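You operate a simulated robot arm through the tools that you are given. There is no shell and no other tool. Be economical: measure what you need, move in short steps, check, and stop when the job is done.

Carry out the task below with a simulated two-armed robot. There is one attempt and no reset: what you move stays moved.

## Task
Pick up the bottle labelled "Glue" from the top of the long bench with one hand, pass it to the other hand and put it in the inside of the white tray. Set down upright: bottle.

Only the result counts: the job must be done as asked and must still hold three seconds after the hand-in. Knocking over, shifting, dropping, spilling or breaking anything else fails it.

## Robot
Two 7-joint arms with two-finger parallel grippers on one trunk, on a base that drives. Base frame: it is fixed to the floor where the robot stands at the start and does not move with it; the origin is under the middle of the robot, x ahead of it, y to its left, z up; the surface under the hand at the start is at about z = 0.95. Lengths are in m, angles in rad, forces in N, time in s.
The left shoulder is at the start at [0.071, 0.156, 1.18], the right one opposite. Places, roughly: inside of the white tray [1.5, -0.3, 1]. Payload 3.91 kg a hand.
The tool frame of a hand sits at the grasp point between the pads (the TCP): z along the fingers, y along the line on which they close. The tips reach 0.03 m beyond it. Largest opening 0.11 m; finger width 0.02, thickness 0.01; the body of the gripper, 0.048 by 0.112 m, starts 0.055 m behind the TCP.
Orientation is told as [roll, pitch, yaw] about the base's x, y, z axes, in that order, counted from this pose: with the fingers straight down and closing along the base's y, the tool's x points along the base's -x, its y along +y and its z along -z.

## Interface
- The arms move only by the tool apply_moves. It takes "left_targets", "right_targets" or both (then of equal length, played together; a hand with none holds still); each is a list of rows, each a list of 6 numbers: the shift along the tool's x, y, z in units of 30 mm (1.0 is 30 mm), then the turn, a rotation vector about the tool's x, y, z in units of 4 degrees (1.0 is 4 degrees). In form: [[tx, ty, tz, wx, wy, wz], ...]. A call has 1 to 10 rows; each row shifts and turns the commanded pose from where the row before left it, along the tool's axes as they then stand. "left_fingers" and "right_fingers" are, for a hand that has rows, the opening, from 0 (shut) to 1 (fully open), set as the call begins (left out, the last holds). A call with a number of a shift or a turn outside -1 to 1 is refused whole. A row lasts 0.2 s, in which the tool goes at most 0.05 m and 0.15 rad; a call with a longer step from one row to the next is refused whole, and so is a gripper value outside its range. Where a pose cannot be reached the arm comes as near as it can. A force on the tool above 40 N (or 10 N above the force at the start of the call, whichever is more), or a blocked arm, ends the call early, and 0.2 s more pass. Each finger travels about 0.108 m/s and halts on what it meets, pressing with about 32 N; the grip force reading is that of the motor and also rises with nothing between the fingers. The clock runs only during rows and for 0.2 s after the last one: add rows that do not move to give the fingers time. The reply holds the time, the measured pose of the TCP, the force on the tool along the base axes, the opening and the grip force, in the units named above and with some noise, with the torque about the TCP (base axes, N m) and any sound that the robot's microphone picked up.
- Cameras (640 x 400 px; columns grow to the right, rows downward): "scene" is now at [0.1485, -0.0179, 1.4257]; the picture's right is [-0.22, -0.98, 0.00], its down [-0.41, 0.09, -0.91] and it looks along [0.88, -0.20, -0.42] (base axes); focal length 275 px, centre (320, 200). "left" rides on the left gripper at [0.072, -0.017, -0.103] in its tool frame; the picture's right is [0.23, 0.97, 0.00], its down [-0.76, 0.18, -0.62] and it looks along [-0.61, 0.14, 0.78] (tool axes); focal length 222 px, centre (320, 200). "right" rides on the right gripper at [0.072, 0.017, -0.103] in its tool frame; the picture's right is [-0.23, 0.97, 0.00], its down [-0.76, -0.18, -0.62] and it looks along [-0.61, -0.14, 0.78] (tool axes); focal length 222 px, centre (320, 200). There is no depth. A picture from a camera that has moved, and an enlarged one, comes with that camera's place and axes in the base frame and with its lens. The place of the scene camera against the robot may be out by one fixed shift of up to 0.012 m in any direction.
- get_image(camera): a new picture of that camera. The clock stands still meanwhile.
- slide_trunk(by): slides the trunk up (or, below 0, down) by that many m; the arms and the scene camera ride with it, the base frame stays. It gives what a move gives, with no picture.
- steer(legs): drives the robot by 1 to 6 legs, each [ahead, left, turn to the left] in m, m and rad, along the robot's own axes; the way and the turn of a leg run together, so that a leg with both is an arc; at most 1.5 m and 3.142 rad a leg. The arms and the cameras ride along, it lands a little off, and it stops where it bumps. It gives what a move gives.
- aim_head(pan, tilt): turns the head with the scene camera to pan (to the left, within 1.501 rad either way) and tilt (down, from -0.506 to 1.204), counted from straight ahead of the robot. It gives what a move gives.
- enlarge(camera, box): a new picture of the part [left, top, right, bottom] of that camera's present view, enlarged. The clock stands still meanwhile.
- hand_in(): hands the job in; it is judged then, once.

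Work in short steps. Places have to be worked out from the pictures, the camera data and where the tool is seen: move nearer, look again, correct. Check each grasp and each placing, and mend what went wrong. You have 120 turns and 92 pictures in all, those below and enlarged ones among them. Open the grippers and draw the arms clear of the work before you hand the job in, unless the task says otherwise; then end with one line.

The tools are called after "Call:" as name(argument=value, ...) on one line, values as JSON. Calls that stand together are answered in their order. apply_moves: Moves the arms, as the interface text tells. Its arguments: {"type":"object","properties":{"left_targets":{"type":"array"},"left_fingers":{"type":"number"},"right_targets":{"type":"array"},"right_fingers":{"type":"number"}},"required":[]} The other tools are called the same way: slide_trunk (by) slides the trunk up or down; steer (legs) drives the base; aim_head (pan, tilt) turns the head that bears the scene camera; get_image (camera) takes a picture; enlarge (camera, box) takes an enlarged picture of a part of a camera's view; hand_in () hands the job in.

At the start:

```text
time_s: 0.0
left_tool_pos: [0.7387, 0.0307, 1.2306]
left_tool_rot: [-0.001, 0.001, 0.002]
left_ft_force: [-0.1, -1.2, -0.4]
left_moment: [-0.03, -0.01, 0.02]
left_finger_gap: 0.1101
left_gripper_force: 0.0
right_tool_pos: [0.5931, -0.44, 1.1792]
right_tool_rot: [-0.001, -0.002, -0.002]
right_ft_force: [-0.3, 0.1, -0.5]
right_moment: [0.01, -0.03, 0.02]
right_finger_gap: 0.11
right_gripper_force: 0.2
trunk travel left (down, up): [-0.625, 0.315]
robot x, y, heading: [0.002, 0.0007, 0.006]
head pan, tilt: [-0.218, 0.436]
```

scene: 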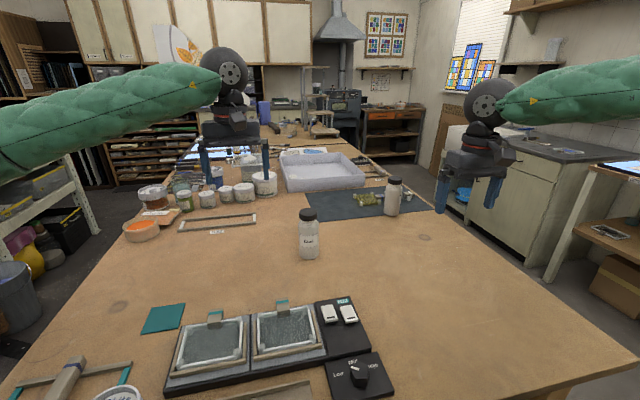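
right: 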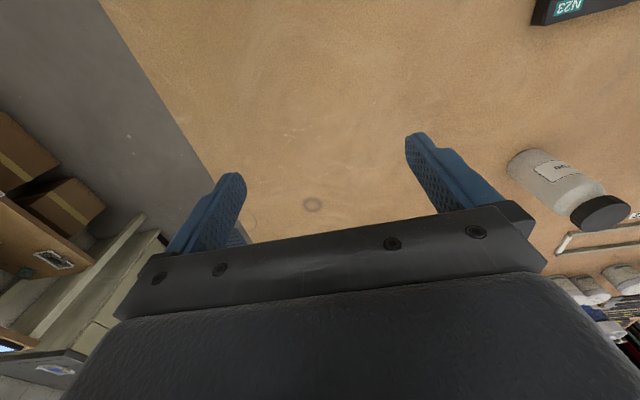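
left: 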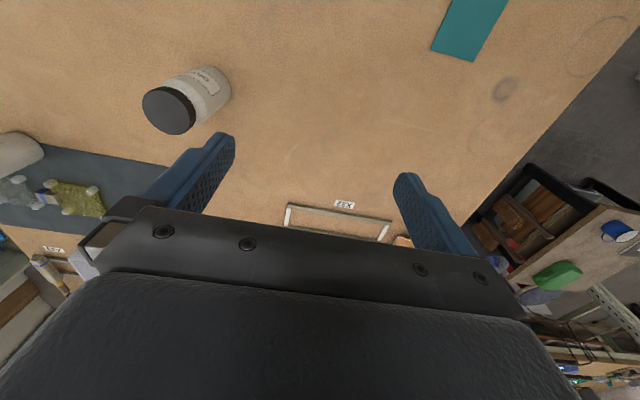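

I see two similar bottles; I enlarge to read the labels.

Call:
enlarge(camera="scene", box=[270, 190, 350, 270])

Call:
enlarge(camera="scene", box=[260, 130, 440, 240])

```text
5.00 times, centred on (310, 230) of scene
camera zoom: at [0.1485, -0.0179, 1.4257], right [-0.22, -0.98, 0.0], down [-0.41, 0.09, -0.91], along [0.88, -0.2, -0.42], focal length 1377 px, centre (370, 50)
```

zoom: 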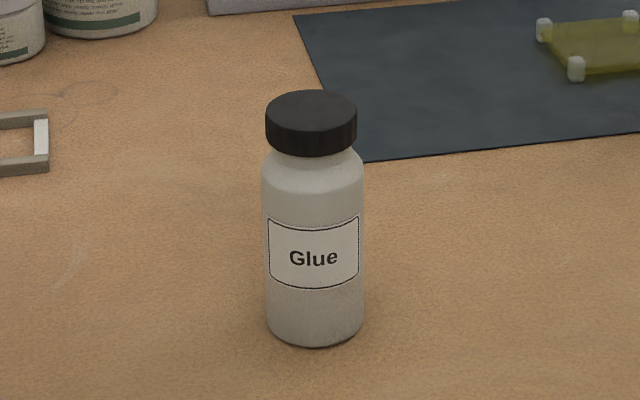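

```text
3.56 times, centred on (350, 185) of scene
camera zoom: at [0.1485, -0.0179, 1.4257], right [-0.22, -0.98, 0.0], down [-0.41, 0.09, -0.91], along [0.88, -0.2, -0.42], focal length 979 px, centre (213, 253)
```

zoom: 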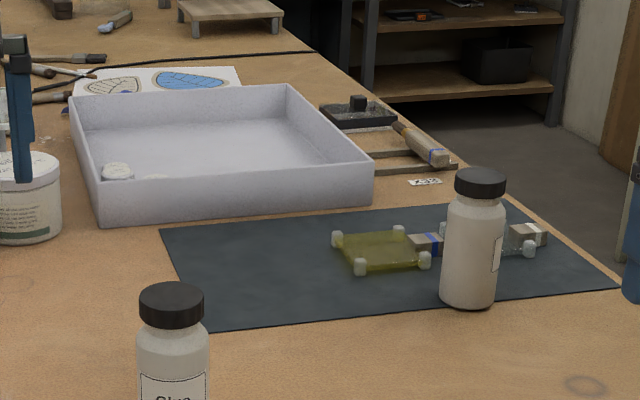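

The near bottle is the Glue one, with its axis at about (0.78, -0.13), bench at 0.95, and roughly 0.143 tall by 0.056 wide. Plan: the left hand grips low with a slanted approach, and the right hand takes it from above. First I tilt the left hand in place.

Call:
apply_moves(left_targets=[[0, 0, 0, 0, -1, 0], [0, 0, 0, 0, -1, 0], [0, 0, 0, 0, -1, 0], [0, 0, 0, 0, -1, 0], [0, 0, 0, 0, -1, 0], [0, 0, 0, 0, -1, 0], [0, 0, 0, 0, -1, 0], [0, 0, 0, 0, -1, 0], [0, 0, 0, 0, -1, 0], [0, 0, 0, 0, -1, 0]], left_fingers=1)

```text
time_s: 2.2
left_tool_pos: [0.7387, 0.0319, 1.2309]
left_tool_rot: [0.0, -0.701, 0.001]
left_ft_force: [0.4, 0.4, -0.1]
left_moment: [-0.01, -0.02, 0.01]
left_finger_gap: 0.1099
left_gripper_force: 0.1
right_tool_pos: [0.5922, -0.4411, 1.1799]
right_tool_rot: [-0.001, 0.0, -0.001]
right_ft_force: [0.1, 1.1, 0.6]
right_moment: [0.0, -0.04, 0.01]
right_finger_gap: 0.1101
right_gripper_force: 0.2
trunk travel left (down, up): [-0.625, 0.315]
robot x, y, heading: [-0.0038, 0.0009, -0.004]
head pan, tilt: [-0.218, 0.436]
```

The tilt worked. I finish tilting to about 50° and move to a point behind and above the bottle.

Call:
apply_moves(left_targets=[[0, 0, 0, 0, -1, 0], [0, 0, 0, 0, -1, 0], [0, 0, 0, 0, -0.46, 0], [0.925, -0.894, 0.203, 0, 0, 0], [0.925, -0.894, 0.203, 0, 0, 0], [0.925, -0.894, 0.203, 0, 0, 0], [0.925, -0.894, 0.203, 0, 0, 0], [0.925, -0.894, 0.203, 0, 0, 0], [0.925, -0.894, 0.203, 0, 0, 0], [0, 0, 0, 0, 0, 0]])

Call:
get_image(camera="left")

Call:
get_image(camera="scene")

```text
time_s: 4.4
left_tool_pos: [0.6563, -0.1288, 1.0781]
left_tool_rot: [-0.001, -0.869, 0.005]
left_ft_force: [0.3, -0.4, -0.2]
left_moment: [-0.05, -0.02, 0.03]
left_finger_gap: 0.1101
left_gripper_force: 0.0
right_tool_pos: [0.593, -0.4412, 1.1786]
right_tool_rot: [0.001, 0.001, -0.002]
right_ft_force: [0.0, 0.6, 0.7]
right_moment: [-0.03, 0.0, -0.01]
right_finger_gap: 0.11
right_gripper_force: 0.1
trunk travel left (down, up): [-0.625, 0.315]
robot x, y, heading: [0.0, 0.0035, -0.004]
head pan, tilt: [-0.218, 0.436]
```

```text
86 pictures are left
camera left: at [0.5325, -0.1463, 1.0909], right [-0.15, 0.97, -0.17], down [0.01, 0.18, 0.98], along [0.99, 0.14, -0.04], focal length 222 px, centre (320, 200)
```

left: 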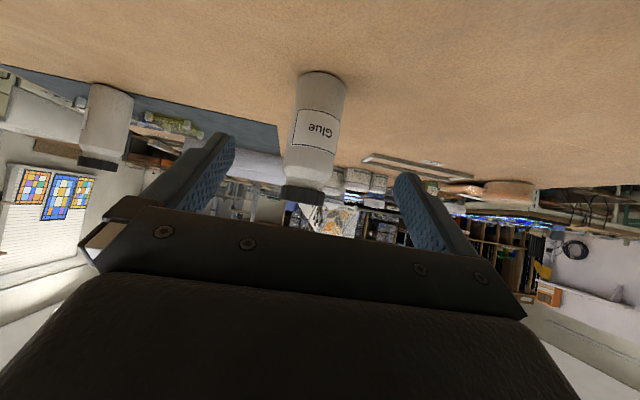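

```text
85 pictures are left
camera scene: at [0.1482, -0.0167, 1.4257], right [-0.22, -0.98, 0.0], down [-0.41, 0.09, -0.91], along [0.88, -0.2, -0.42], focal length 275 px, centre (320, 200)
```

scene: 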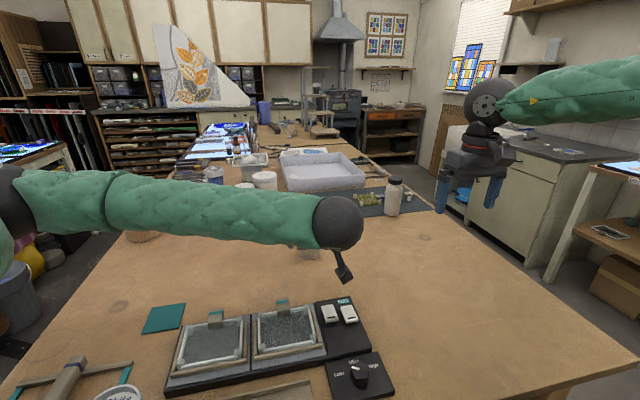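

The left camera puts the bottle at about (0.777, -0.132), well centred between the fingers. I advance along the fingers and check for contact.

Call:
apply_moves(left_targets=[[0, 0, 0.8, 0, 0, 0], [0, 0, 0.8, 0, 0, 0], [0, -0.1, 0.8, 0, 0, 0], [0, 0, 0.8, 0, 0, 0], [0, 0, 0, 0, 0, 0]])

Call:
get_image(camera="left")

Call:
get_image(camera="scene")

```text
time_s: 5.6
left_tool_pos: [0.7309, -0.1326, 1.0151]
left_tool_rot: [0.0, -0.87, 0.0]
left_ft_force: [-1.6, -0.4, 0.3]
left_moment: [0.01, -0.01, 0.01]
left_finger_gap: 0.1098
left_gripper_force: 0.1
right_tool_pos: [0.5922, -0.4408, 1.1788]
right_tool_rot: [0.0, 0.001, -0.002]
right_ft_force: [-0.8, -0.7, 0.2]
right_moment: [-0.03, -0.03, 0.01]
right_finger_gap: 0.1099
right_gripper_force: 0.2
trunk travel left (down, up): [-0.625, 0.315]
robot x, y, heading: [-0.0009, -0.0021, -0.002]
head pan, tilt: [-0.218, 0.436]
```

```text
84 pictures are left
camera left: at [0.6066, -0.1493, 1.0296], right [-0.15, 0.97, -0.17], down [0.01, 0.18, 0.98], along [0.99, 0.14, -0.04], focal length 222 px, centre (320, 200)
```

left: 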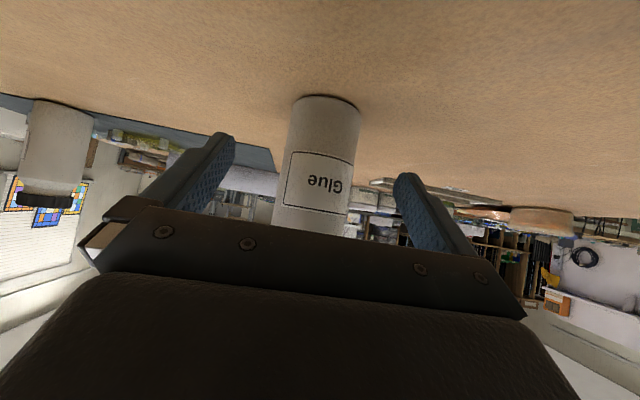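

```text
83 pictures are left
camera scene: at [0.148, -0.0182, 1.4258], right [-0.22, -0.98, 0.0], down [-0.41, 0.09, -0.91], along [0.88, -0.2, -0.42], focal length 275 px, centre (320, 200)
```

scene: 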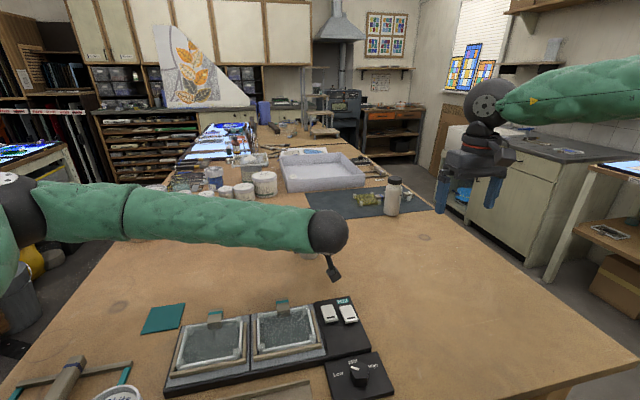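

The bottle axis refines to x ≈ 0.783, y ≈ -0.132. I make the last 47 mm of the approach, then close the fingers.

Call:
apply_moves(left_targets=[[-0.12, 0, 0.8, 0, 0, 0], [-0.11, 0, 0.77, 0, 0, 0], [0, 0, 0, 0, 0, 0]])

Call:
get_image(camera="left")

Call:
get_image(camera="right")

```text
time_s: 6.4
left_tool_pos: [0.7722, -0.1307, 0.9904]
left_tool_rot: [0.001, -0.869, -0.001]
left_ft_force: [-0.7, -0.7, 0.1]
left_moment: [0.0, 0.04, -0.01]
left_finger_gap: 0.11
left_gripper_force: 0.0
right_tool_pos: [0.5928, -0.4412, 1.1793]
right_tool_rot: [0.001, -0.001, -0.002]
right_ft_force: [0.2, 0.6, -0.3]
right_moment: [-0.01, -0.01, 0.01]
right_finger_gap: 0.1098
right_gripper_force: 0.1
trunk travel left (down, up): [-0.625, 0.315]
robot x, y, heading: [-0.0002, 0.0015, -0.0]
head pan, tilt: [-0.218, 0.436]
```

```text
82 pictures are left
camera left: at [0.6472, -0.1486, 1.0042], right [-0.15, 0.97, -0.17], down [0.01, 0.18, 0.98], along [0.99, 0.14, -0.04], focal length 222 px, centre (320, 200)
```

left: 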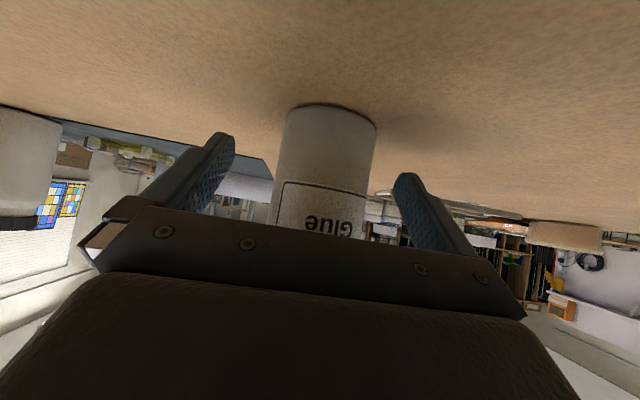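

```text
81 pictures are left
camera right: at [0.5204, -0.4223, 1.2811], right [0.23, 0.97, 0.0], down [0.76, -0.18, 0.62], along [0.61, -0.14, -0.78], focal length 222 px, centre (320, 200)
```

right: 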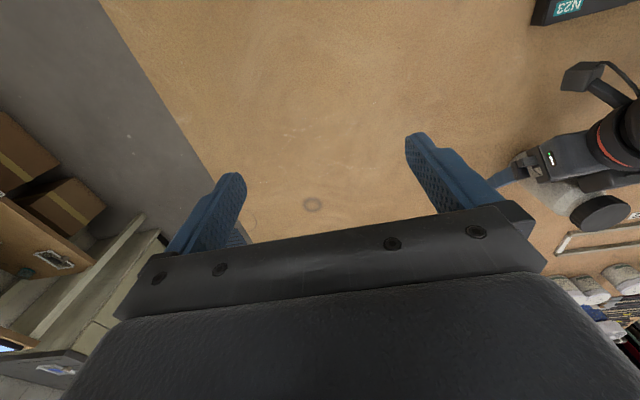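

The fingers straddle the bottle. I nudge about 5 mm forward and close.

Call:
apply_moves(left_targets=[[-0.11, 0, 0.13, 0, 0, 0], [0, 0, 0, 0, 0, 0]])

Call:
apply_moves(left_targets=[[0, 0, 0, 0, 0, 0], [0, 0, 0, 0, 0, 0], [0, 0, 0, 0, 0, 0], [0, 0, 0, 0, 0, 0]], left_fingers=0)

Call:
get_image(camera="left")

```text
time_s: 7.0
left_tool_pos: [0.7768, -0.1314, 0.9918]
left_tool_rot: [0.0, -0.867, -0.002]
left_ft_force: [-0.2, 0.6, 1.1]
left_moment: [-0.03, -0.05, -0.01]
left_finger_gap: 0.1097
left_gripper_force: 0.0
right_tool_pos: [0.5933, -0.44, 1.1785]
right_tool_rot: [-0.001, 0.0, -0.001]
right_ft_force: [-0.3, 0.0, -0.3]
right_moment: [0.02, 0.02, 0.01]
right_finger_gap: 0.1099
right_gripper_force: 0.1
trunk travel left (down, up): [-0.625, 0.315]
robot x, y, heading: [-0.0002, 0.0008, 0.002]
head pan, tilt: [-0.218, 0.436]
```

```text
time_s: 8.0
left_tool_pos: [0.7779, -0.1319, 0.9908]
left_tool_rot: [0.0, -0.869, 0.0]
left_ft_force: [-0.5, -0.9, 0.4]
left_moment: [0.04, -0.01, -0.01]
left_finger_gap: 0.0546
left_gripper_force: 32.1
right_tool_pos: [0.5933, -0.4408, 1.1793]
right_tool_rot: [0.001, 0.0, -0.003]
right_ft_force: [-0.3, -0.6, -0.1]
right_moment: [-0.01, -0.01, 0.02]
right_finger_gap: 0.11
right_gripper_force: 0.0
trunk travel left (down, up): [-0.625, 0.315]
robot x, y, heading: [-0.0032, 0.0014, -0.001]
head pan, tilt: [-0.218, 0.436]
```

```text
80 pictures are left
camera left: at [0.6524, -0.1486, 1.0042], right [-0.15, 0.97, -0.17], down [0.01, 0.18, 0.98], along [0.99, 0.14, -0.04], focal length 222 px, centre (320, 200)
```

left: 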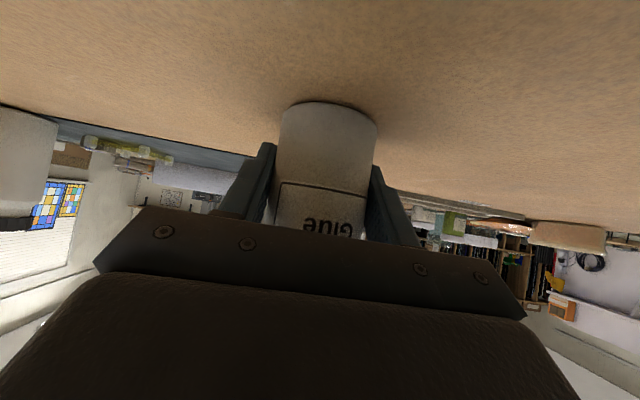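

Gripped, with a 54.6 mm gap at 32 N. I lift straight up 0.10 m.

Call:
apply_moves(left_targets=[[-0.32, 0, -0.27, 0, 0, 0], [-0.64, 0, -0.535, 0, 0, 0], [-0.64, 0, -0.535, 0, 0, 0], [-0.64, 0, -0.535, 0, 0, 0], [-0.32, 0, -0.27, 0, 0, 0], [0, 0, 0, 0, 0, 0]])

Call:
get_image(camera="right")

Call:
get_image(camera="left")

```text
time_s: 9.4
left_tool_pos: [0.7783, -0.1324, 1.0916]
left_tool_rot: [0.0, -0.869, 0.0]
left_ft_force: [-0.3, 0.0, -1.1]
left_moment: [0.0, 0.04, -0.01]
left_finger_gap: 0.0546
left_gripper_force: 32.2
right_tool_pos: [0.5928, -0.4403, 1.1786]
right_tool_rot: [0.001, 0.0, -0.001]
right_ft_force: [0.2, 0.3, -0.6]
right_moment: [0.02, -0.02, 0.0]
right_finger_gap: 0.1101
right_gripper_force: 0.0
trunk travel left (down, up): [-0.625, 0.315]
robot x, y, heading: [-0.001, -0.0023, -0.0]
head pan, tilt: [-0.218, 0.436]
```

```text
79 pictures are left
camera right: at [0.5209, -0.4224, 1.2808], right [0.23, 0.97, 0.0], down [0.76, -0.18, 0.62], along [0.61, -0.14, -0.78], focal length 222 px, centre (320, 200)
```

right: 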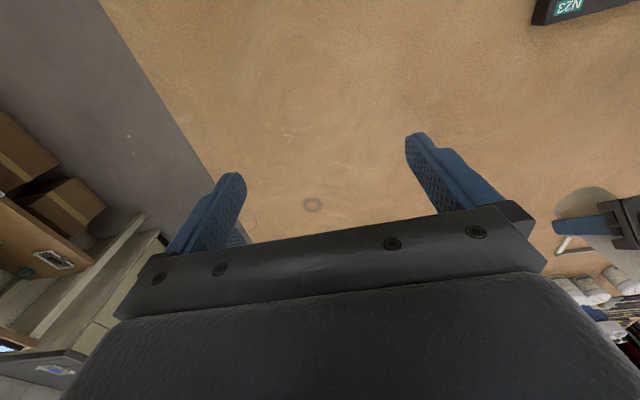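

```text
78 pictures are left
camera left: at [0.654, -0.1496, 1.1048], right [-0.15, 0.97, -0.17], down [0.02, 0.18, 0.98], along [0.99, 0.14, -0.04], focal length 222 px, centre (320, 200)
```

left: 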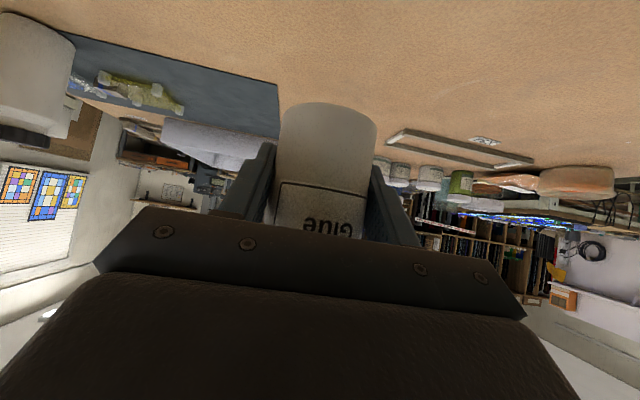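

The bottle is lifted cleanly. I raise the right hand and bring it over the bottle in two stages, up and ahead first.

Call:
apply_moves(right_targets=[[0, 0, -1, 0, 0, 0], [0, 0, -1, 0, 0, 0], [-0.5, 0, -1, 0, 0, 0], [-1, 0, -1, 0, 0, 0], [-1, 0, -1, 0, 0, 0], [-1, 0.5, -0.7, 0, 0, 0], [-1, 1, 0, 0, 0, 0], [-1, 1, 0, 0, 0, 0], [-0.97, 1, 0, 0, 0, 0], [0, 0, 0, 0, 0, 0]], right_fingers=1)

Call:
get_image(camera="right")

Call:
get_image(camera="scene")

```text
time_s: 11.6
left_tool_pos: [0.7768, -0.133, 1.0925]
left_tool_rot: [0.002, -0.871, 0.001]
left_ft_force: [-0.6, -0.3, -1.4]
left_moment: [-0.01, -0.02, 0.02]
left_finger_gap: 0.0547
left_gripper_force: 31.9
right_tool_pos: [0.7864, -0.3374, 1.3494]
right_tool_rot: [0.001, 0.0, -0.002]
right_ft_force: [-0.4, 0.0, 0.9]
right_moment: [0.05, -0.04, 0.0]
right_finger_gap: 0.1101
right_gripper_force: 0.1
trunk travel left (down, up): [-0.625, 0.315]
robot x, y, heading: [-0.0017, -0.0005, -0.002]
head pan, tilt: [-0.218, 0.436]
```

```text
77 pictures are left
camera right: at [0.7132, -0.3177, 1.4516], right [0.23, 0.97, 0.0], down [0.76, -0.18, 0.62], along [0.61, -0.14, -0.78], focal length 222 px, centre (320, 200)
```

right: 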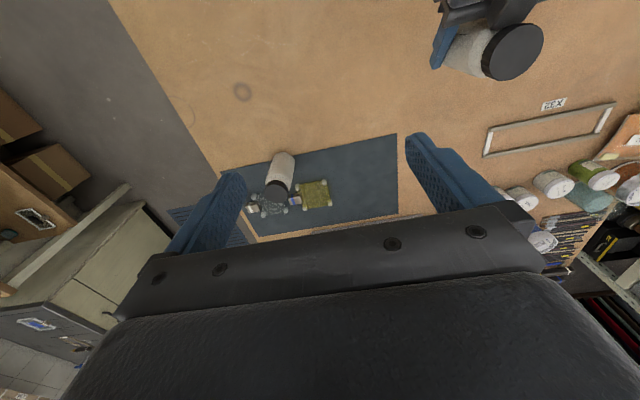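

```text
76 pictures are left
camera scene: at [0.1476, -0.0194, 1.4258], right [-0.22, -0.98, 0.0], down [-0.41, 0.09, -0.91], along [0.88, -0.2, -0.42], focal length 275 px, centre (320, 200)
```

scene: 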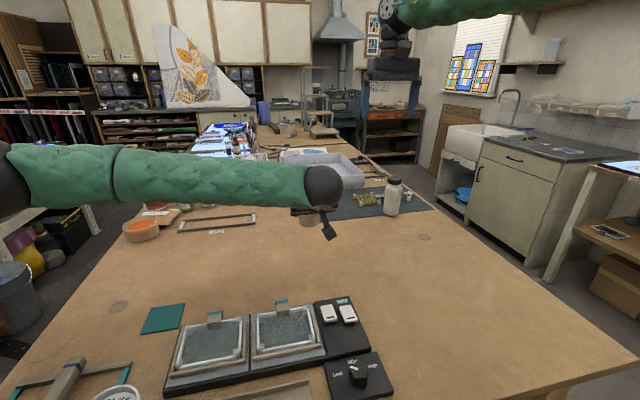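

The right camera puts the cap at about (0.78, -0.137), in agreement with before. I move left over it, staying high.

Call:
apply_moves(right_targets=[[0, 1, 0, 0, 0, 0], [0, 1, 0, 0, 0, 0], [0, 1, 0, 0, 0, 0], [0, 1, 0, 0, 0, 0], [0, 1, 0, 0, 0, 0], [0, 1, 0, 0, 0, 0], [0, 0.7, 0, 0, 0, 0], [0, 0, 0, 0, 0, 0]])

Call:
get_image(camera="right")

Call:
get_image(camera="scene")

```text
time_s: 13.4
left_tool_pos: [0.7769, -0.1321, 1.0925]
left_tool_rot: [-0.001, -0.872, 0.003]
left_ft_force: [0.3, 0.2, -1.7]
left_moment: [-0.03, 0.03, -0.03]
left_finger_gap: 0.0545
left_gripper_force: 32.9
right_tool_pos: [0.7877, -0.1377, 1.3505]
right_tool_rot: [0.001, -0.001, -0.001]
right_ft_force: [0.4, -0.4, -0.4]
right_moment: [0.0, -0.01, -0.03]
right_finger_gap: 0.11
right_gripper_force: 0.0
trunk travel left (down, up): [-0.625, 0.315]
robot x, y, heading: [0.0029, -0.0029, -0.002]
head pan, tilt: [-0.218, 0.436]
```

```text
75 pictures are left
camera right: at [0.7148, -0.1191, 1.4532], right [0.23, 0.97, 0.0], down [0.76, -0.18, 0.62], along [0.61, -0.14, -0.78], focal length 222 px, centre (320, 200)
```

right: 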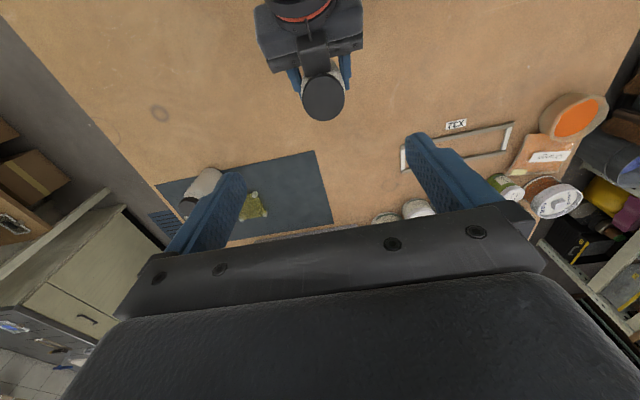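

```text
74 pictures are left
camera scene: at [0.1476, -0.0181, 1.4258], right [-0.22, -0.98, 0.0], down [-0.41, 0.09, -0.91], along [0.88, -0.2, -0.42], focal length 275 px, centre (320, 200)
```

scene: 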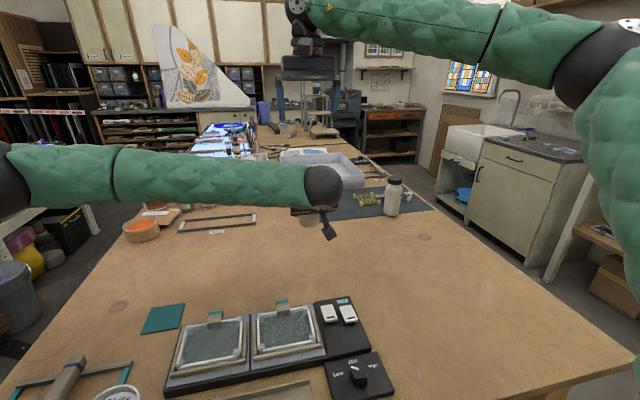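

The cap centre is at about (0.780, -0.131). I correct by -6 mm in x and +7 mm in y, descend 0.1 m, and look again.

Call:
apply_moves(right_targets=[[0.22, 0.22, 0, 0, 0, 0], [0, 0, 0.9, 0, 0, 0], [0, 0, 0.9, 0, 0, 0], [0, 0, 0.8, 0, 0, 0], [0, 0, 0.7, 0, 0, 0], [0, 0, 0, 0, 0, 0]])

Call:
get_image(camera="right")

Call:
get_image(camera="scene")

```text
time_s: 14.8
left_tool_pos: [0.7784, -0.1307, 1.0916]
left_tool_rot: [0.002, -0.87, 0.002]
left_ft_force: [-0.9, -0.3, -1.8]
left_moment: [-0.02, -0.01, 0.01]
left_finger_gap: 0.0545
left_gripper_force: 32.1
right_tool_pos: [0.781, -0.129, 1.2507]
right_tool_rot: [-0.001, 0.0, -0.003]
right_ft_force: [-0.8, 0.0, -0.1]
right_moment: [0.0, 0.01, 0.03]
right_finger_gap: 0.1098
right_gripper_force: 0.1
trunk travel left (down, up): [-0.625, 0.315]
robot x, y, heading: [0.0041, 0.0001, 0.001]
head pan, tilt: [-0.218, 0.436]
```

```text
73 pictures are left
camera right: at [0.7084, -0.1108, 1.3523], right [0.23, 0.97, 0.0], down [0.76, -0.18, 0.62], along [0.61, -0.14, -0.78], focal length 222 px, centre (320, 200)
```

right: 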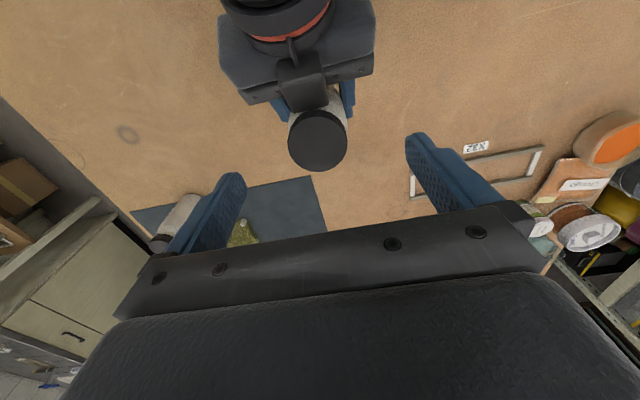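

```text
72 pictures are left
camera scene: at [0.1489, -0.0179, 1.4256], right [-0.22, -0.98, 0.0], down [-0.41, 0.09, -0.91], along [0.88, -0.2, -0.42], focal length 275 px, centre (320, 200)
```

scene: 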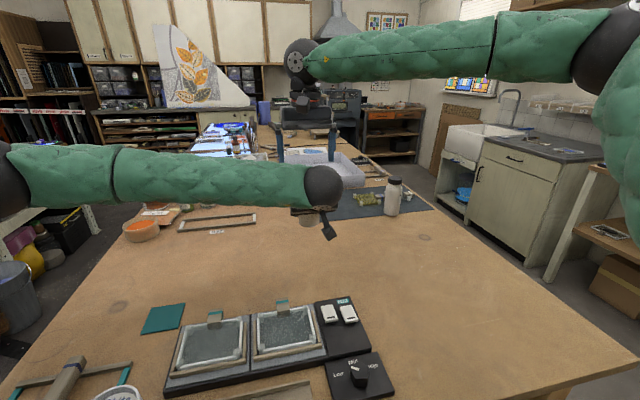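

The cap now reads at (0.776, -0.128). I estimate about 3 cm or more between the right camera and the left hand. I shift 4 mm back and descend to TCP z ≈ 1.15 in two steps.

Call:
apply_moves(right_targets=[[0.13, 0, 0.6, 0, 0, 0], [0, 0, 0.6, 0, 0, 0], [0, 0, 0.6, 0, 0, 0], [0, 0, 0, 0, 0, 0]])

Call:
get_image(camera="right")

Call:
get_image(camera="left")

```text
time_s: 15.8
left_tool_pos: [0.7781, -0.1327, 1.0913]
left_tool_rot: [0.001, -0.869, 0.0]
left_ft_force: [1.0, -0.5, -2.4]
left_moment: [-0.01, -0.02, 0.0]
left_finger_gap: 0.0545
left_gripper_force: 32.2
right_tool_pos: [0.7777, -0.1279, 1.1962]
right_tool_rot: [0.001, 0.0, -0.002]
right_ft_force: [0.0, -0.1, 0.1]
right_moment: [-0.03, -0.01, -0.02]
right_finger_gap: 0.1099
right_gripper_force: 0.0
trunk travel left (down, up): [-0.625, 0.315]
robot x, y, heading: [-0.0002, -0.0026, -0.0]
head pan, tilt: [-0.218, 0.436]
```

```text
71 pictures are left
camera right: at [0.7047, -0.1094, 1.2988], right [0.23, 0.97, 0.0], down [0.76, -0.18, 0.62], along [0.61, -0.14, -0.78], focal length 222 px, centre (320, 200)
```

right: 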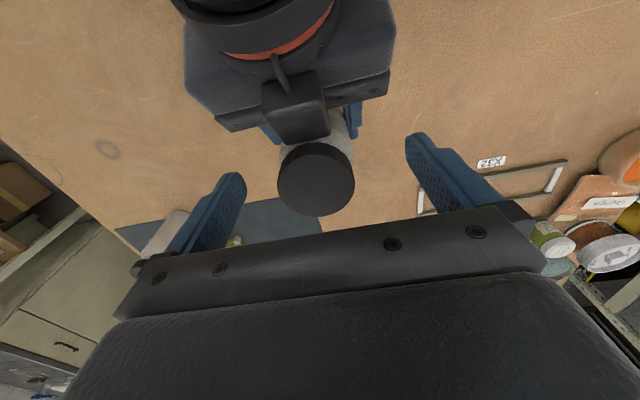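

```text
70 pictures are left
camera left: at [0.6538, -0.1494, 1.1048], right [-0.15, 0.97, -0.17], down [0.02, 0.18, 0.98], along [0.99, 0.14, -0.04], focal length 222 px, centre (320, 200)
```

left: 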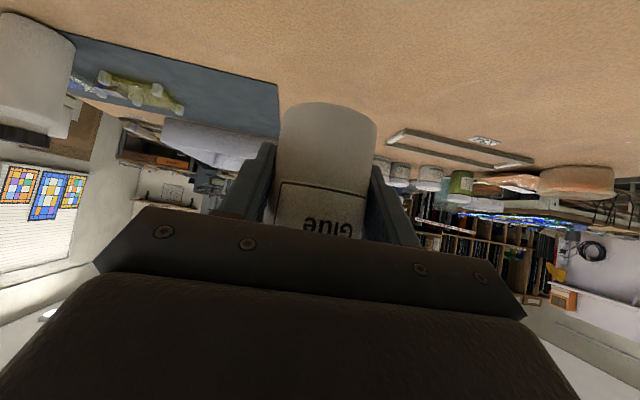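

The bottle is centred in y and x is fine. I descend the last 46 mm.

Call:
apply_moves(right_targets=[[0, 0, 0.5, 0, 0, 0], [0, 0, 0.5, 0, 0, 0], [0, 0, 0.5, 0, 0, 0], [0, 0, 0, 0, 0, 0]])

Call:
get_image(camera="right")

Call:
enlarge(camera="scene", box=[240, 110, 400, 270])

```text
time_s: 16.8
left_tool_pos: [0.7779, -0.1311, 1.0921]
left_tool_rot: [0.0, -0.87, 0.002]
left_ft_force: [-0.8, 0.5, -1.7]
left_moment: [0.01, 0.0, 0.01]
left_finger_gap: 0.0548
left_gripper_force: 32.2
right_tool_pos: [0.7764, -0.1285, 1.152]
right_tool_rot: [0.002, 0.0, -0.002]
right_ft_force: [0.5, 1.2, -1.4]
right_moment: [0.0, 0.03, 0.02]
right_finger_gap: 0.1101
right_gripper_force: 0.2
trunk travel left (down, up): [-0.625, 0.315]
robot x, y, heading: [0.0005, 0.0017, 0.003]
head pan, tilt: [-0.218, 0.436]
```

```text
69 pictures are left
camera right: at [0.7037, -0.1102, 1.2541], right [0.23, 0.97, 0.0], down [0.76, -0.18, 0.62], along [0.61, -0.14, -0.78], focal length 222 px, centre (320, 200)
```

right: 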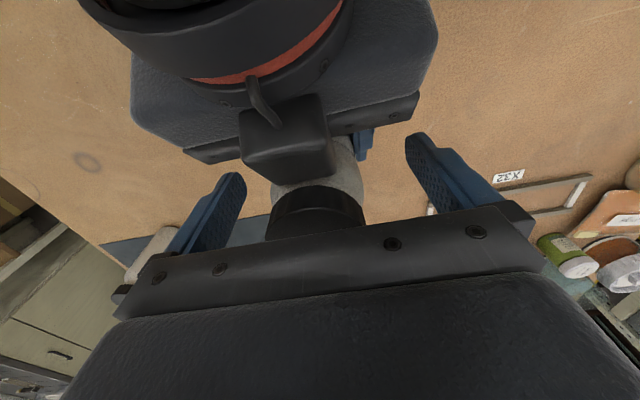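

```text
2.50 times, centred on (320, 190) of scene
camera zoom: at [0.1485, -0.0178, 1.4257], right [-0.22, -0.98, 0.0], down [-0.41, 0.09, -0.91], along [0.88, -0.2, -0.42], focal length 688 px, centre (320, 225)
```

zoom: 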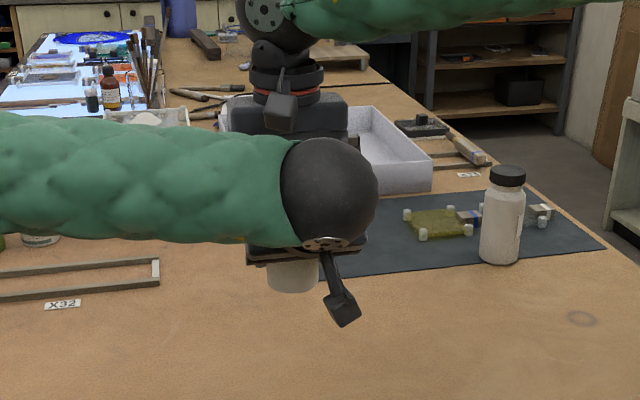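

The palm is just above the cap with no contact forces. I close the right fingers on the upper body.

Call:
apply_moves(right_targets=[[0, 0, 0, 0, 0, 0], [0, 0, 0, 0, 0, 0], [0, 0, 0, 0, 0, 0], [0, 0, 0, 0, 0, 0]], right_fingers=0)

Call:
get_image(camera="right")

```text
time_s: 17.8
left_tool_pos: [0.7796, -0.1309, 1.0918]
left_tool_rot: [0.002, -0.869, 0.002]
left_ft_force: [-4.5, 35.9, -3.7]
left_moment: [-0.89, -0.03, 0.12]
left_finger_gap: 0.0549
left_gripper_force: 31.6
right_tool_pos: [0.7777, -0.1305, 1.1526]
right_tool_rot: [0.0, 0.0, -0.001]
right_ft_force: [5.0, -35.8, 2.7]
right_moment: [-1.24, -0.26, -0.22]
right_finger_gap: 0.0548
right_gripper_force: 32.0
trunk travel left (down, up): [-0.625, 0.315]
robot x, y, heading: [0.0006, -0.001, -0.002]
head pan, tilt: [-0.218, 0.436]
```

```text
67 pictures are left
camera right: at [0.7043, -0.1112, 1.254], right [0.23, 0.97, 0.0], down [0.76, -0.18, 0.62], along [0.61, -0.14, -0.78], focal length 222 px, centre (320, 200)
```

right: 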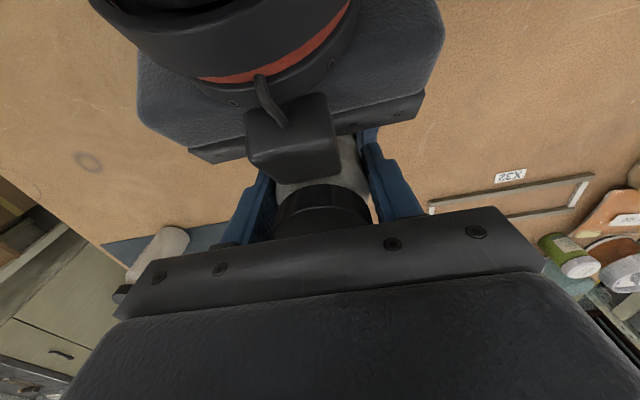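

Both hands hold it at 54.8 mm, with a 36 N lateral preload from a small y misalignment. I relax it by shifting the right hand about 2 mm towards -y.

Call:
apply_moves(right_targets=[[0, -0.04, 0, 0, 0, 0], [0, -0.04, 0, 0, 0, 0], [0, 0, 0, 0, 0, 0]])

```text
time_s: 18.6
left_tool_pos: [0.7785, -0.1325, 1.0899]
left_tool_rot: [0.001, -0.87, 0.005]
left_ft_force: [4.3, 32.2, -7.5]
left_moment: [-0.83, 0.02, 0.3]
left_finger_gap: 0.0546
left_gripper_force: 32.0
right_tool_pos: [0.7755, -0.1312, 1.1519]
right_tool_rot: [0.001, -0.001, -0.002]
right_ft_force: [-4.4, -32.2, 6.2]
right_moment: [-1.17, 0.13, -0.38]
right_finger_gap: 0.0546
right_gripper_force: 32.1
trunk travel left (down, up): [-0.625, 0.315]
robot x, y, heading: [-0.0004, 0.0046, -0.004]
head pan, tilt: [-0.218, 0.436]
```

It changes little, since it comes mostly from one finger's drive. The bottle is firmly held, so I open the left hand.

Call:
apply_moves(left_targets=[[0, 0, 0, 0, 0, 0], [0, 0, 0, 0, 0, 0], [0, 0, 0, 0, 0, 0]], left_fingers=1)

Call:
get_image(camera="left")

Call:
get_image(camera="right")

```text
time_s: 19.4
left_tool_pos: [0.778, -0.1315, 1.0927]
left_tool_rot: [0.001, -0.87, 0.001]
left_ft_force: [0.4, -0.5, -0.2]
left_moment: [0.02, 0.0, 0.0]
left_finger_gap: 0.11
left_gripper_force: 0.1
right_tool_pos: [0.7762, -0.1294, 1.1515]
right_tool_rot: [0.0, 0.0, 0.0]
right_ft_force: [0.3, 0.1, 0.1]
right_moment: [0.01, -0.01, -0.05]
right_finger_gap: 0.0548
right_gripper_force: 31.8
trunk travel left (down, up): [-0.625, 0.315]
robot x, y, heading: [0.0012, -0.0013, -0.003]
head pan, tilt: [-0.218, 0.436]
```

```text
66 pictures are left
camera left: at [0.6538, -0.1497, 1.1048], right [-0.15, 0.97, -0.17], down [0.02, 0.18, 0.98], along [0.99, 0.14, -0.04], focal length 222 px, centre (320, 200)
```

left: 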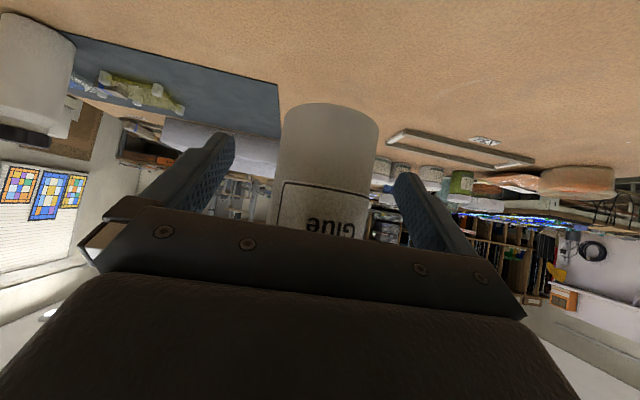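

```text
65 pictures are left
camera right: at [0.7038, -0.1122, 1.2542], right [0.23, 0.97, 0.0], down [0.76, -0.18, 0.62], along [0.61, -0.14, -0.78], focal length 222 px, centre (320, 200)
```

right: 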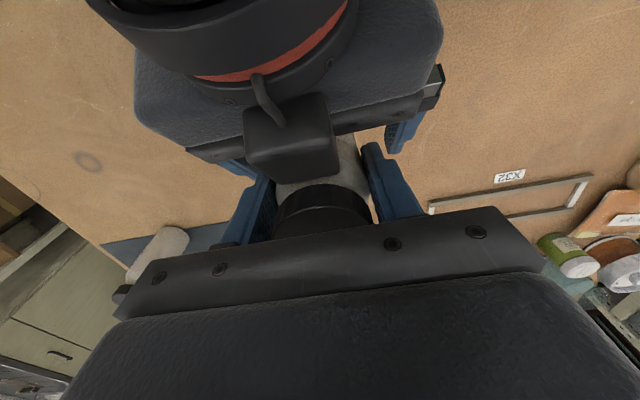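

The right hand holds the bottle alone. I lift it straight up out of the left fingers.

Call:
apply_moves(right_targets=[[0, 0, -0.4, 0, 0, 0], [0, 0, -0.7, 0, 0, 0], [0, 0, -0.8, 0, 0, 0], [0, 0, -0.8, 0, 0, 0], [0, 0, -0.8, 0, 0, 0], [0, 0, -0.8, 0, 0, 0], [0, 0, -0.4, 0, 0, 0], [0, 0, 0, 0, 0, 0]])

Call:
get_image(camera="right")

Call:
get_image(camera="scene")

```text
time_s: 20.0
left_tool_pos: [0.7774, -0.135, 1.0977]
left_tool_rot: [-0.004, -0.875, 0.001]
left_ft_force: [-3.2, -1.2, 1.3]
left_moment: [0.09, -0.19, 0.02]
left_finger_gap: 0.1098
left_gripper_force: 0.0
right_tool_pos: [0.7757, -0.1311, 1.1733]
right_tool_rot: [0.0, 0.001, -0.004]
right_ft_force: [2.6, -0.2, -3.1]
right_moment: [-0.01, 0.0, -0.02]
right_finger_gap: 0.0546
right_gripper_force: 31.9
trunk travel left (down, up): [-0.625, 0.315]
robot x, y, heading: [0.003, -0.001, 0.001]
head pan, tilt: [-0.218, 0.436]
stopped in row 2 (left hand): the force on the tool passed its limit at 58 N (the readings are from after the stop); the commanded pose is now the measured one
```

```text
64 pictures are left
camera right: at [0.7039, -0.1124, 1.2749], right [0.23, 0.97, 0.0], down [0.76, -0.18, 0.62], along [0.6, -0.14, -0.78], focal length 222 px, centre (320, 200)
```

right: 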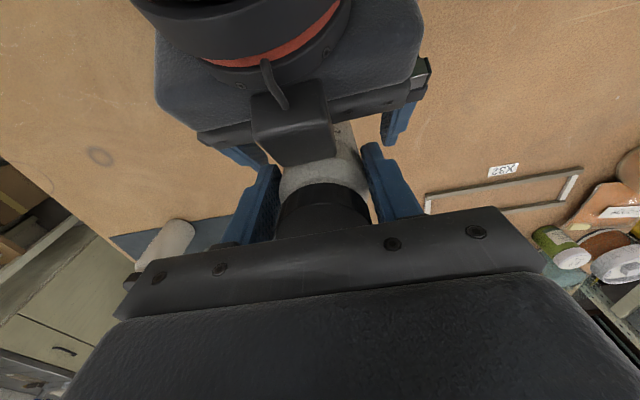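

```text
63 pictures are left
camera scene: at [0.1482, -0.0178, 1.4257], right [-0.22, -0.98, 0.0], down [-0.41, 0.09, -0.91], along [0.88, -0.2, -0.42], focal length 275 px, centre (320, 200)
```

scene: 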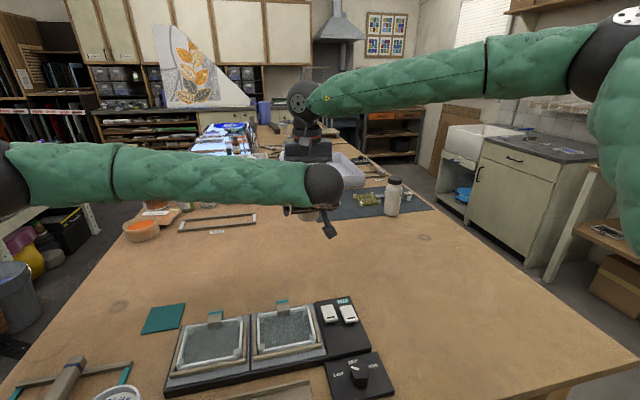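

The bracket on the left hand's top side touched the bottle, but the grip held. I withdraw the left hand horizontally backwards instead.

Call:
apply_moves(left_targets=[[0.25, 0, -0.3, 0, 0, 0], [0.5, 0, -0.6, 0, 0, 0], [0.6, 0, -0.71, 0, 0, 0], [0.6, 0, -0.71, 0, 0, 0], [0.6, 0, -0.71, 0, 0, 0], [0, 0, 0, 0, 0, 0]])

Call:
get_image(camera="left")

Call:
get_image(camera="right")

```text
time_s: 21.4
left_tool_pos: [0.6599, -0.1339, 1.0947]
left_tool_rot: [-0.007, -0.876, 0.004]
left_ft_force: [0.3, -0.4, 0.2]
left_moment: [-0.01, 0.0, -0.01]
left_finger_gap: 0.1101
left_gripper_force: 0.1
right_tool_pos: [0.777, -0.1313, 1.1725]
right_tool_rot: [-0.002, 0.003, -0.002]
right_ft_force: [-0.4, 0.1, -1.5]
right_moment: [0.0, 0.02, -0.01]
right_finger_gap: 0.0548
right_gripper_force: 31.7
trunk travel left (down, up): [-0.625, 0.315]
robot x, y, heading: [-0.0019, 0.0007, -0.001]
head pan, tilt: [-0.218, 0.436]
```

```text
62 pictures are left
camera left: at [0.5346, -0.151, 1.1087], right [-0.14, 0.97, -0.18], down [0.01, 0.18, 0.98], along [0.99, 0.14, -0.04], focal length 222 px, centre (320, 200)
```

left: 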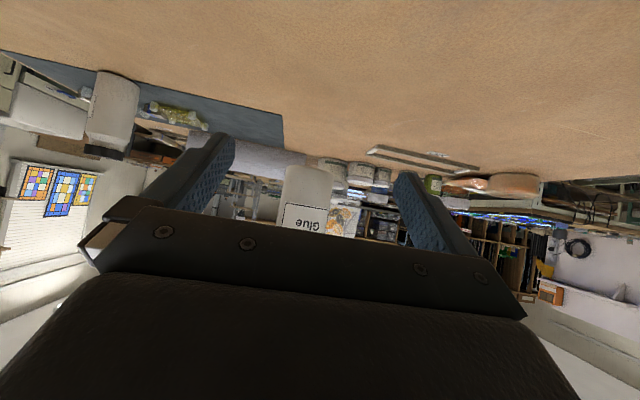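

```text
61 pictures are left
camera right: at [0.7048, -0.1122, 1.2746], right [0.23, 0.97, 0.0], down [0.76, -0.18, 0.62], along [0.6, -0.14, -0.78], focal length 222 px, centre (320, 200)
```

right: 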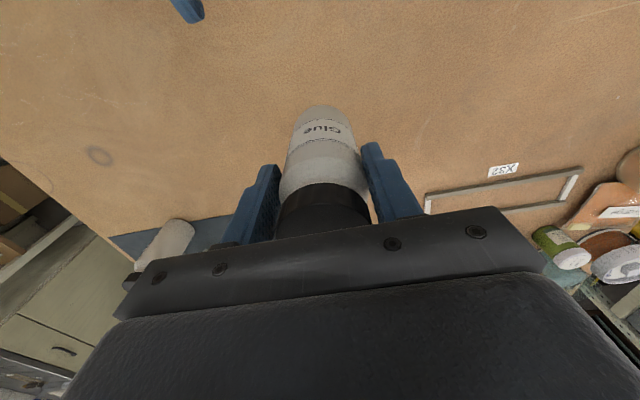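

The left hand is clear and the bottle hangs in the right hand. I lift the bottle and swing the left hand away to the left and up.

Call:
apply_moves(left_targets=[[-0.3, 1, -0.26, 0, 0, 0], [-0.3, 1, -0.26, 0, 0, 0], [-0.3, 1, -0.26, 0, 0, 0], [-0.3, 1, -0.26, 0, 0, 0], [-0.3, 1, -0.26, 0, 0, 0], [-0.3, 1, -0.26, 0, 0, 0], [-0.3, 1, -0.26, 0, 0, 0], [-0.3, 1, -0.26, 0, 0, 0], [-0.3, 1, -0.26, 0, 0, 0], [0, 0, 0, 0, 0, 0]], right_targets=[[0, 0, -0.4, 0, 0, 0], [0, 0, -0.6, 0, 0, 0], [0, 0, -0.6, 0, 0, 0], [0, 0, -0.6, 0, 0, 0], [0, -0.2, -0.6, 0, 0, 0], [0, -0.5, -0.6, 0, 0, 0], [0, -0.7, -0.6, 0, 0, 0], [0, -0.7, -0.6, 0, 0, 0], [0, -0.3, -0.3, 0, 0, 0], [0, 0, 0, 0, 0, 0]])

Call:
aim_head(pan=-0.3, tilt=0.8)

Call:
get_image(camera="scene")

Call:
get_image(camera="right")

```text
time_s: 23.6
left_tool_pos: [0.6594, 0.1342, 1.2032]
left_tool_rot: [-0.005, -0.877, 0.002]
left_ft_force: [0.0, -0.6, 0.3]
left_moment: [-0.01, -0.03, 0.0]
left_finger_gap: 0.1097
left_gripper_force: 0.1
right_tool_pos: [0.7779, -0.2046, 1.3201]
right_tool_rot: [-0.002, 0.003, -0.004]
right_ft_force: [0.2, -0.1, -2.0]
right_moment: [0.01, 0.0, 0.0]
right_finger_gap: 0.0547
right_gripper_force: 32.1
trunk travel left (down, up): [-0.625, 0.315]
robot x, y, heading: [0.001, -0.0038, -0.005]
head pan, tilt: [-0.218, 0.436]
```

```text
time_s: 24.4
left_tool_pos: [0.6579, 0.1367, 1.2032]
left_tool_rot: [-0.006, -0.877, 0.004]
left_ft_force: [-0.3, 0.2, -0.3]
left_moment: [-0.01, 0.03, 0.0]
left_finger_gap: 0.11
left_gripper_force: 0.1
right_tool_pos: [0.7771, -0.2031, 1.3198]
right_tool_rot: [-0.003, 0.002, -0.002]
right_ft_force: [-0.6, -0.4, -2.6]
right_moment: [0.0, 0.01, 0.02]
right_finger_gap: 0.0545
right_gripper_force: 32.0
trunk travel left (down, up): [-0.625, 0.315]
robot x, y, heading: [-0.0025, -0.0001, 0.006]
head pan, tilt: [-0.3, 0.799]
```

```text
60 pictures are left
camera scene: at [0.1357, -0.0214, 1.394], right [-0.3, -0.96, 0.0], down [-0.68, 0.21, -0.7], along [0.67, -0.21, -0.72], focal length 275 px, centre (320, 200)
```

scene: 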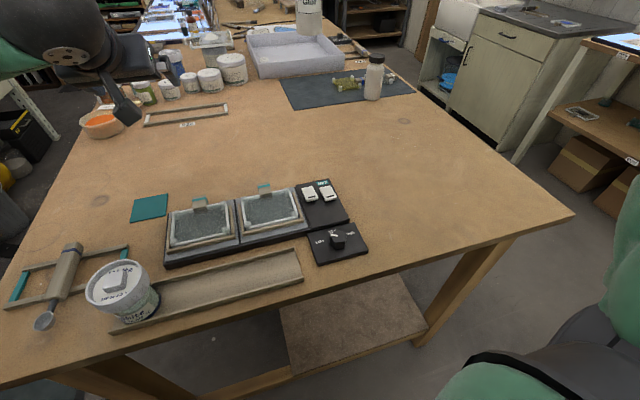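

```text
59 pictures are left
camera right: at [0.7045, -0.1845, 1.4231], right [0.23, 0.97, 0.0], down [0.76, -0.18, 0.62], along [0.6, -0.14, -0.78], focal length 222 px, centre (320, 200)
```

right: 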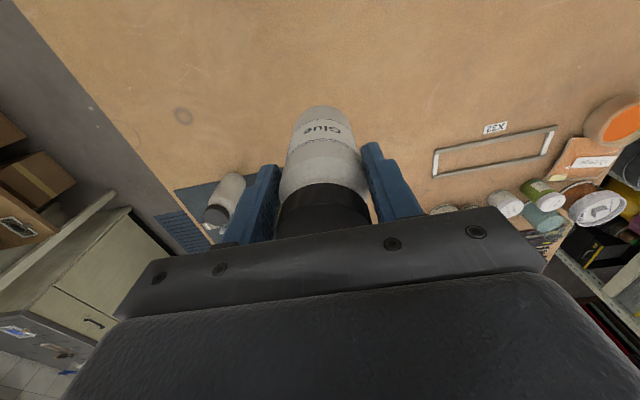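

The bench's near edge is at x ≈ 0.35 and its right edge at y ≈ -0.66, with an aisle beyond. Before driving I look at the right side, pan -1.4.

Call:
aim_head(pan=-1.4, tilt=0.6)

Call:
get_image(camera="scene")

```text
time_s: 25.7
left_tool_pos: [0.6585, 0.1365, 1.2022]
left_tool_rot: [-0.006, -0.876, 0.002]
left_ft_force: [0.5, -0.1, 0.8]
left_moment: [-0.02, -0.02, 0.02]
left_finger_gap: 0.1098
left_gripper_force: 0.0
right_tool_pos: [0.7767, -0.2043, 1.3207]
right_tool_rot: [-0.003, 0.003, -0.005]
right_ft_force: [-0.4, 0.7, -0.7]
right_moment: [0.0, 0.03, 0.02]
right_finger_gap: 0.0545
right_gripper_force: 32.1
trunk travel left (down, up): [-0.625, 0.315]
robot x, y, heading: [-0.0001, -0.0024, -0.004]
head pan, tilt: [-1.4, 0.6]
```

```text
58 pictures are left
camera scene: at [0.0738, -0.0848, 1.4108], right [-0.99, -0.17, 0.0], down [-0.1, 0.56, -0.82], along [0.14, -0.81, -0.57], focal length 275 px, centre (320, 200)
```

scene: 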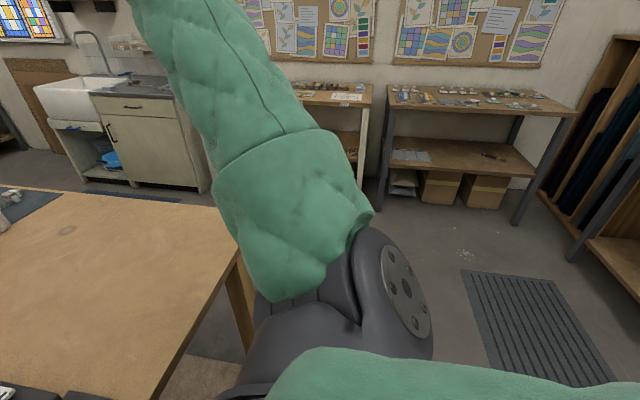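

The way is clear. I back off, shift right 1.4 m, and drive ahead along the aisle.

Call:
steer(legs=[[-0.35, 0, 0], [0, -1.4, 0], [0.9, 0, 0]])

Call:
aim_head(pan=0.3, tilt=0.5)

Call:
get_image(camera="scene")

```text
time_s: 38.9
left_tool_pos: [1.2163, -1.2376, 1.2022]
left_tool_rot: [-0.008, -0.876, 0.01]
left_ft_force: [0.1, -0.1, 0.1]
left_moment: [-0.01, -0.02, 0.01]
left_finger_gap: 0.1098
left_gripper_force: 0.0
right_tool_pos: [1.3357, -1.5765, 1.3197]
right_tool_rot: [0.0, 0.005, 0.006]
right_ft_force: [0.4, -0.2, -1.1]
right_moment: [-0.02, 0.0, 0.04]
right_finger_gap: 0.0543
right_gripper_force: 31.5
trunk travel left (down, up): [-0.625, 0.315]
robot x, y, heading: [0.5559, -1.3767, 0.001]
head pan, tilt: [-1.4, 0.6]
```

```text
time_s: 40.6
left_tool_pos: [1.2156, -1.2375, 1.2019]
left_tool_rot: [-0.006, -0.876, 0.009]
left_ft_force: [0.5, 0.5, -0.3]
left_moment: [0.0, 0.0, -0.03]
left_finger_gap: 0.11
left_gripper_force: 0.0
right_tool_pos: [1.3352, -1.5757, 1.3212]
right_tool_rot: [-0.002, 0.003, 0.005]
right_ft_force: [-0.3, -0.4, -1.8]
right_moment: [0.01, 0.02, 0.03]
right_finger_gap: 0.0546
right_gripper_force: 31.7
trunk travel left (down, up): [-0.625, 0.315]
robot x, y, heading: [0.5587, -1.3763, 0.007]
head pan, tilt: [0.3, 0.499]
```

```text
57 pictures are left
camera scene: at [0.703, -1.348, 1.4199], right [0.3, -0.95, 0.0], down [-0.46, -0.14, -0.88], along [0.84, 0.27, -0.48], focal length 275 px, centre (320, 200)
```

scene: 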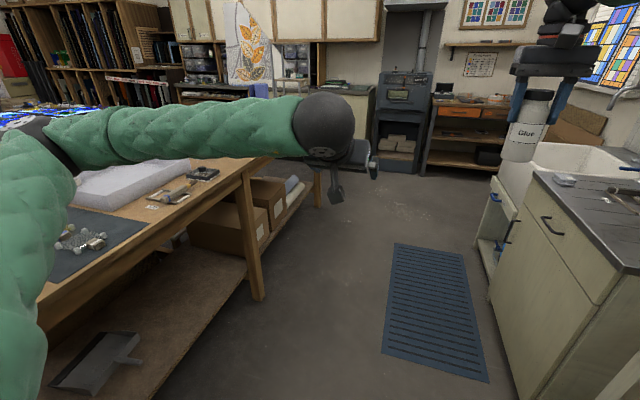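

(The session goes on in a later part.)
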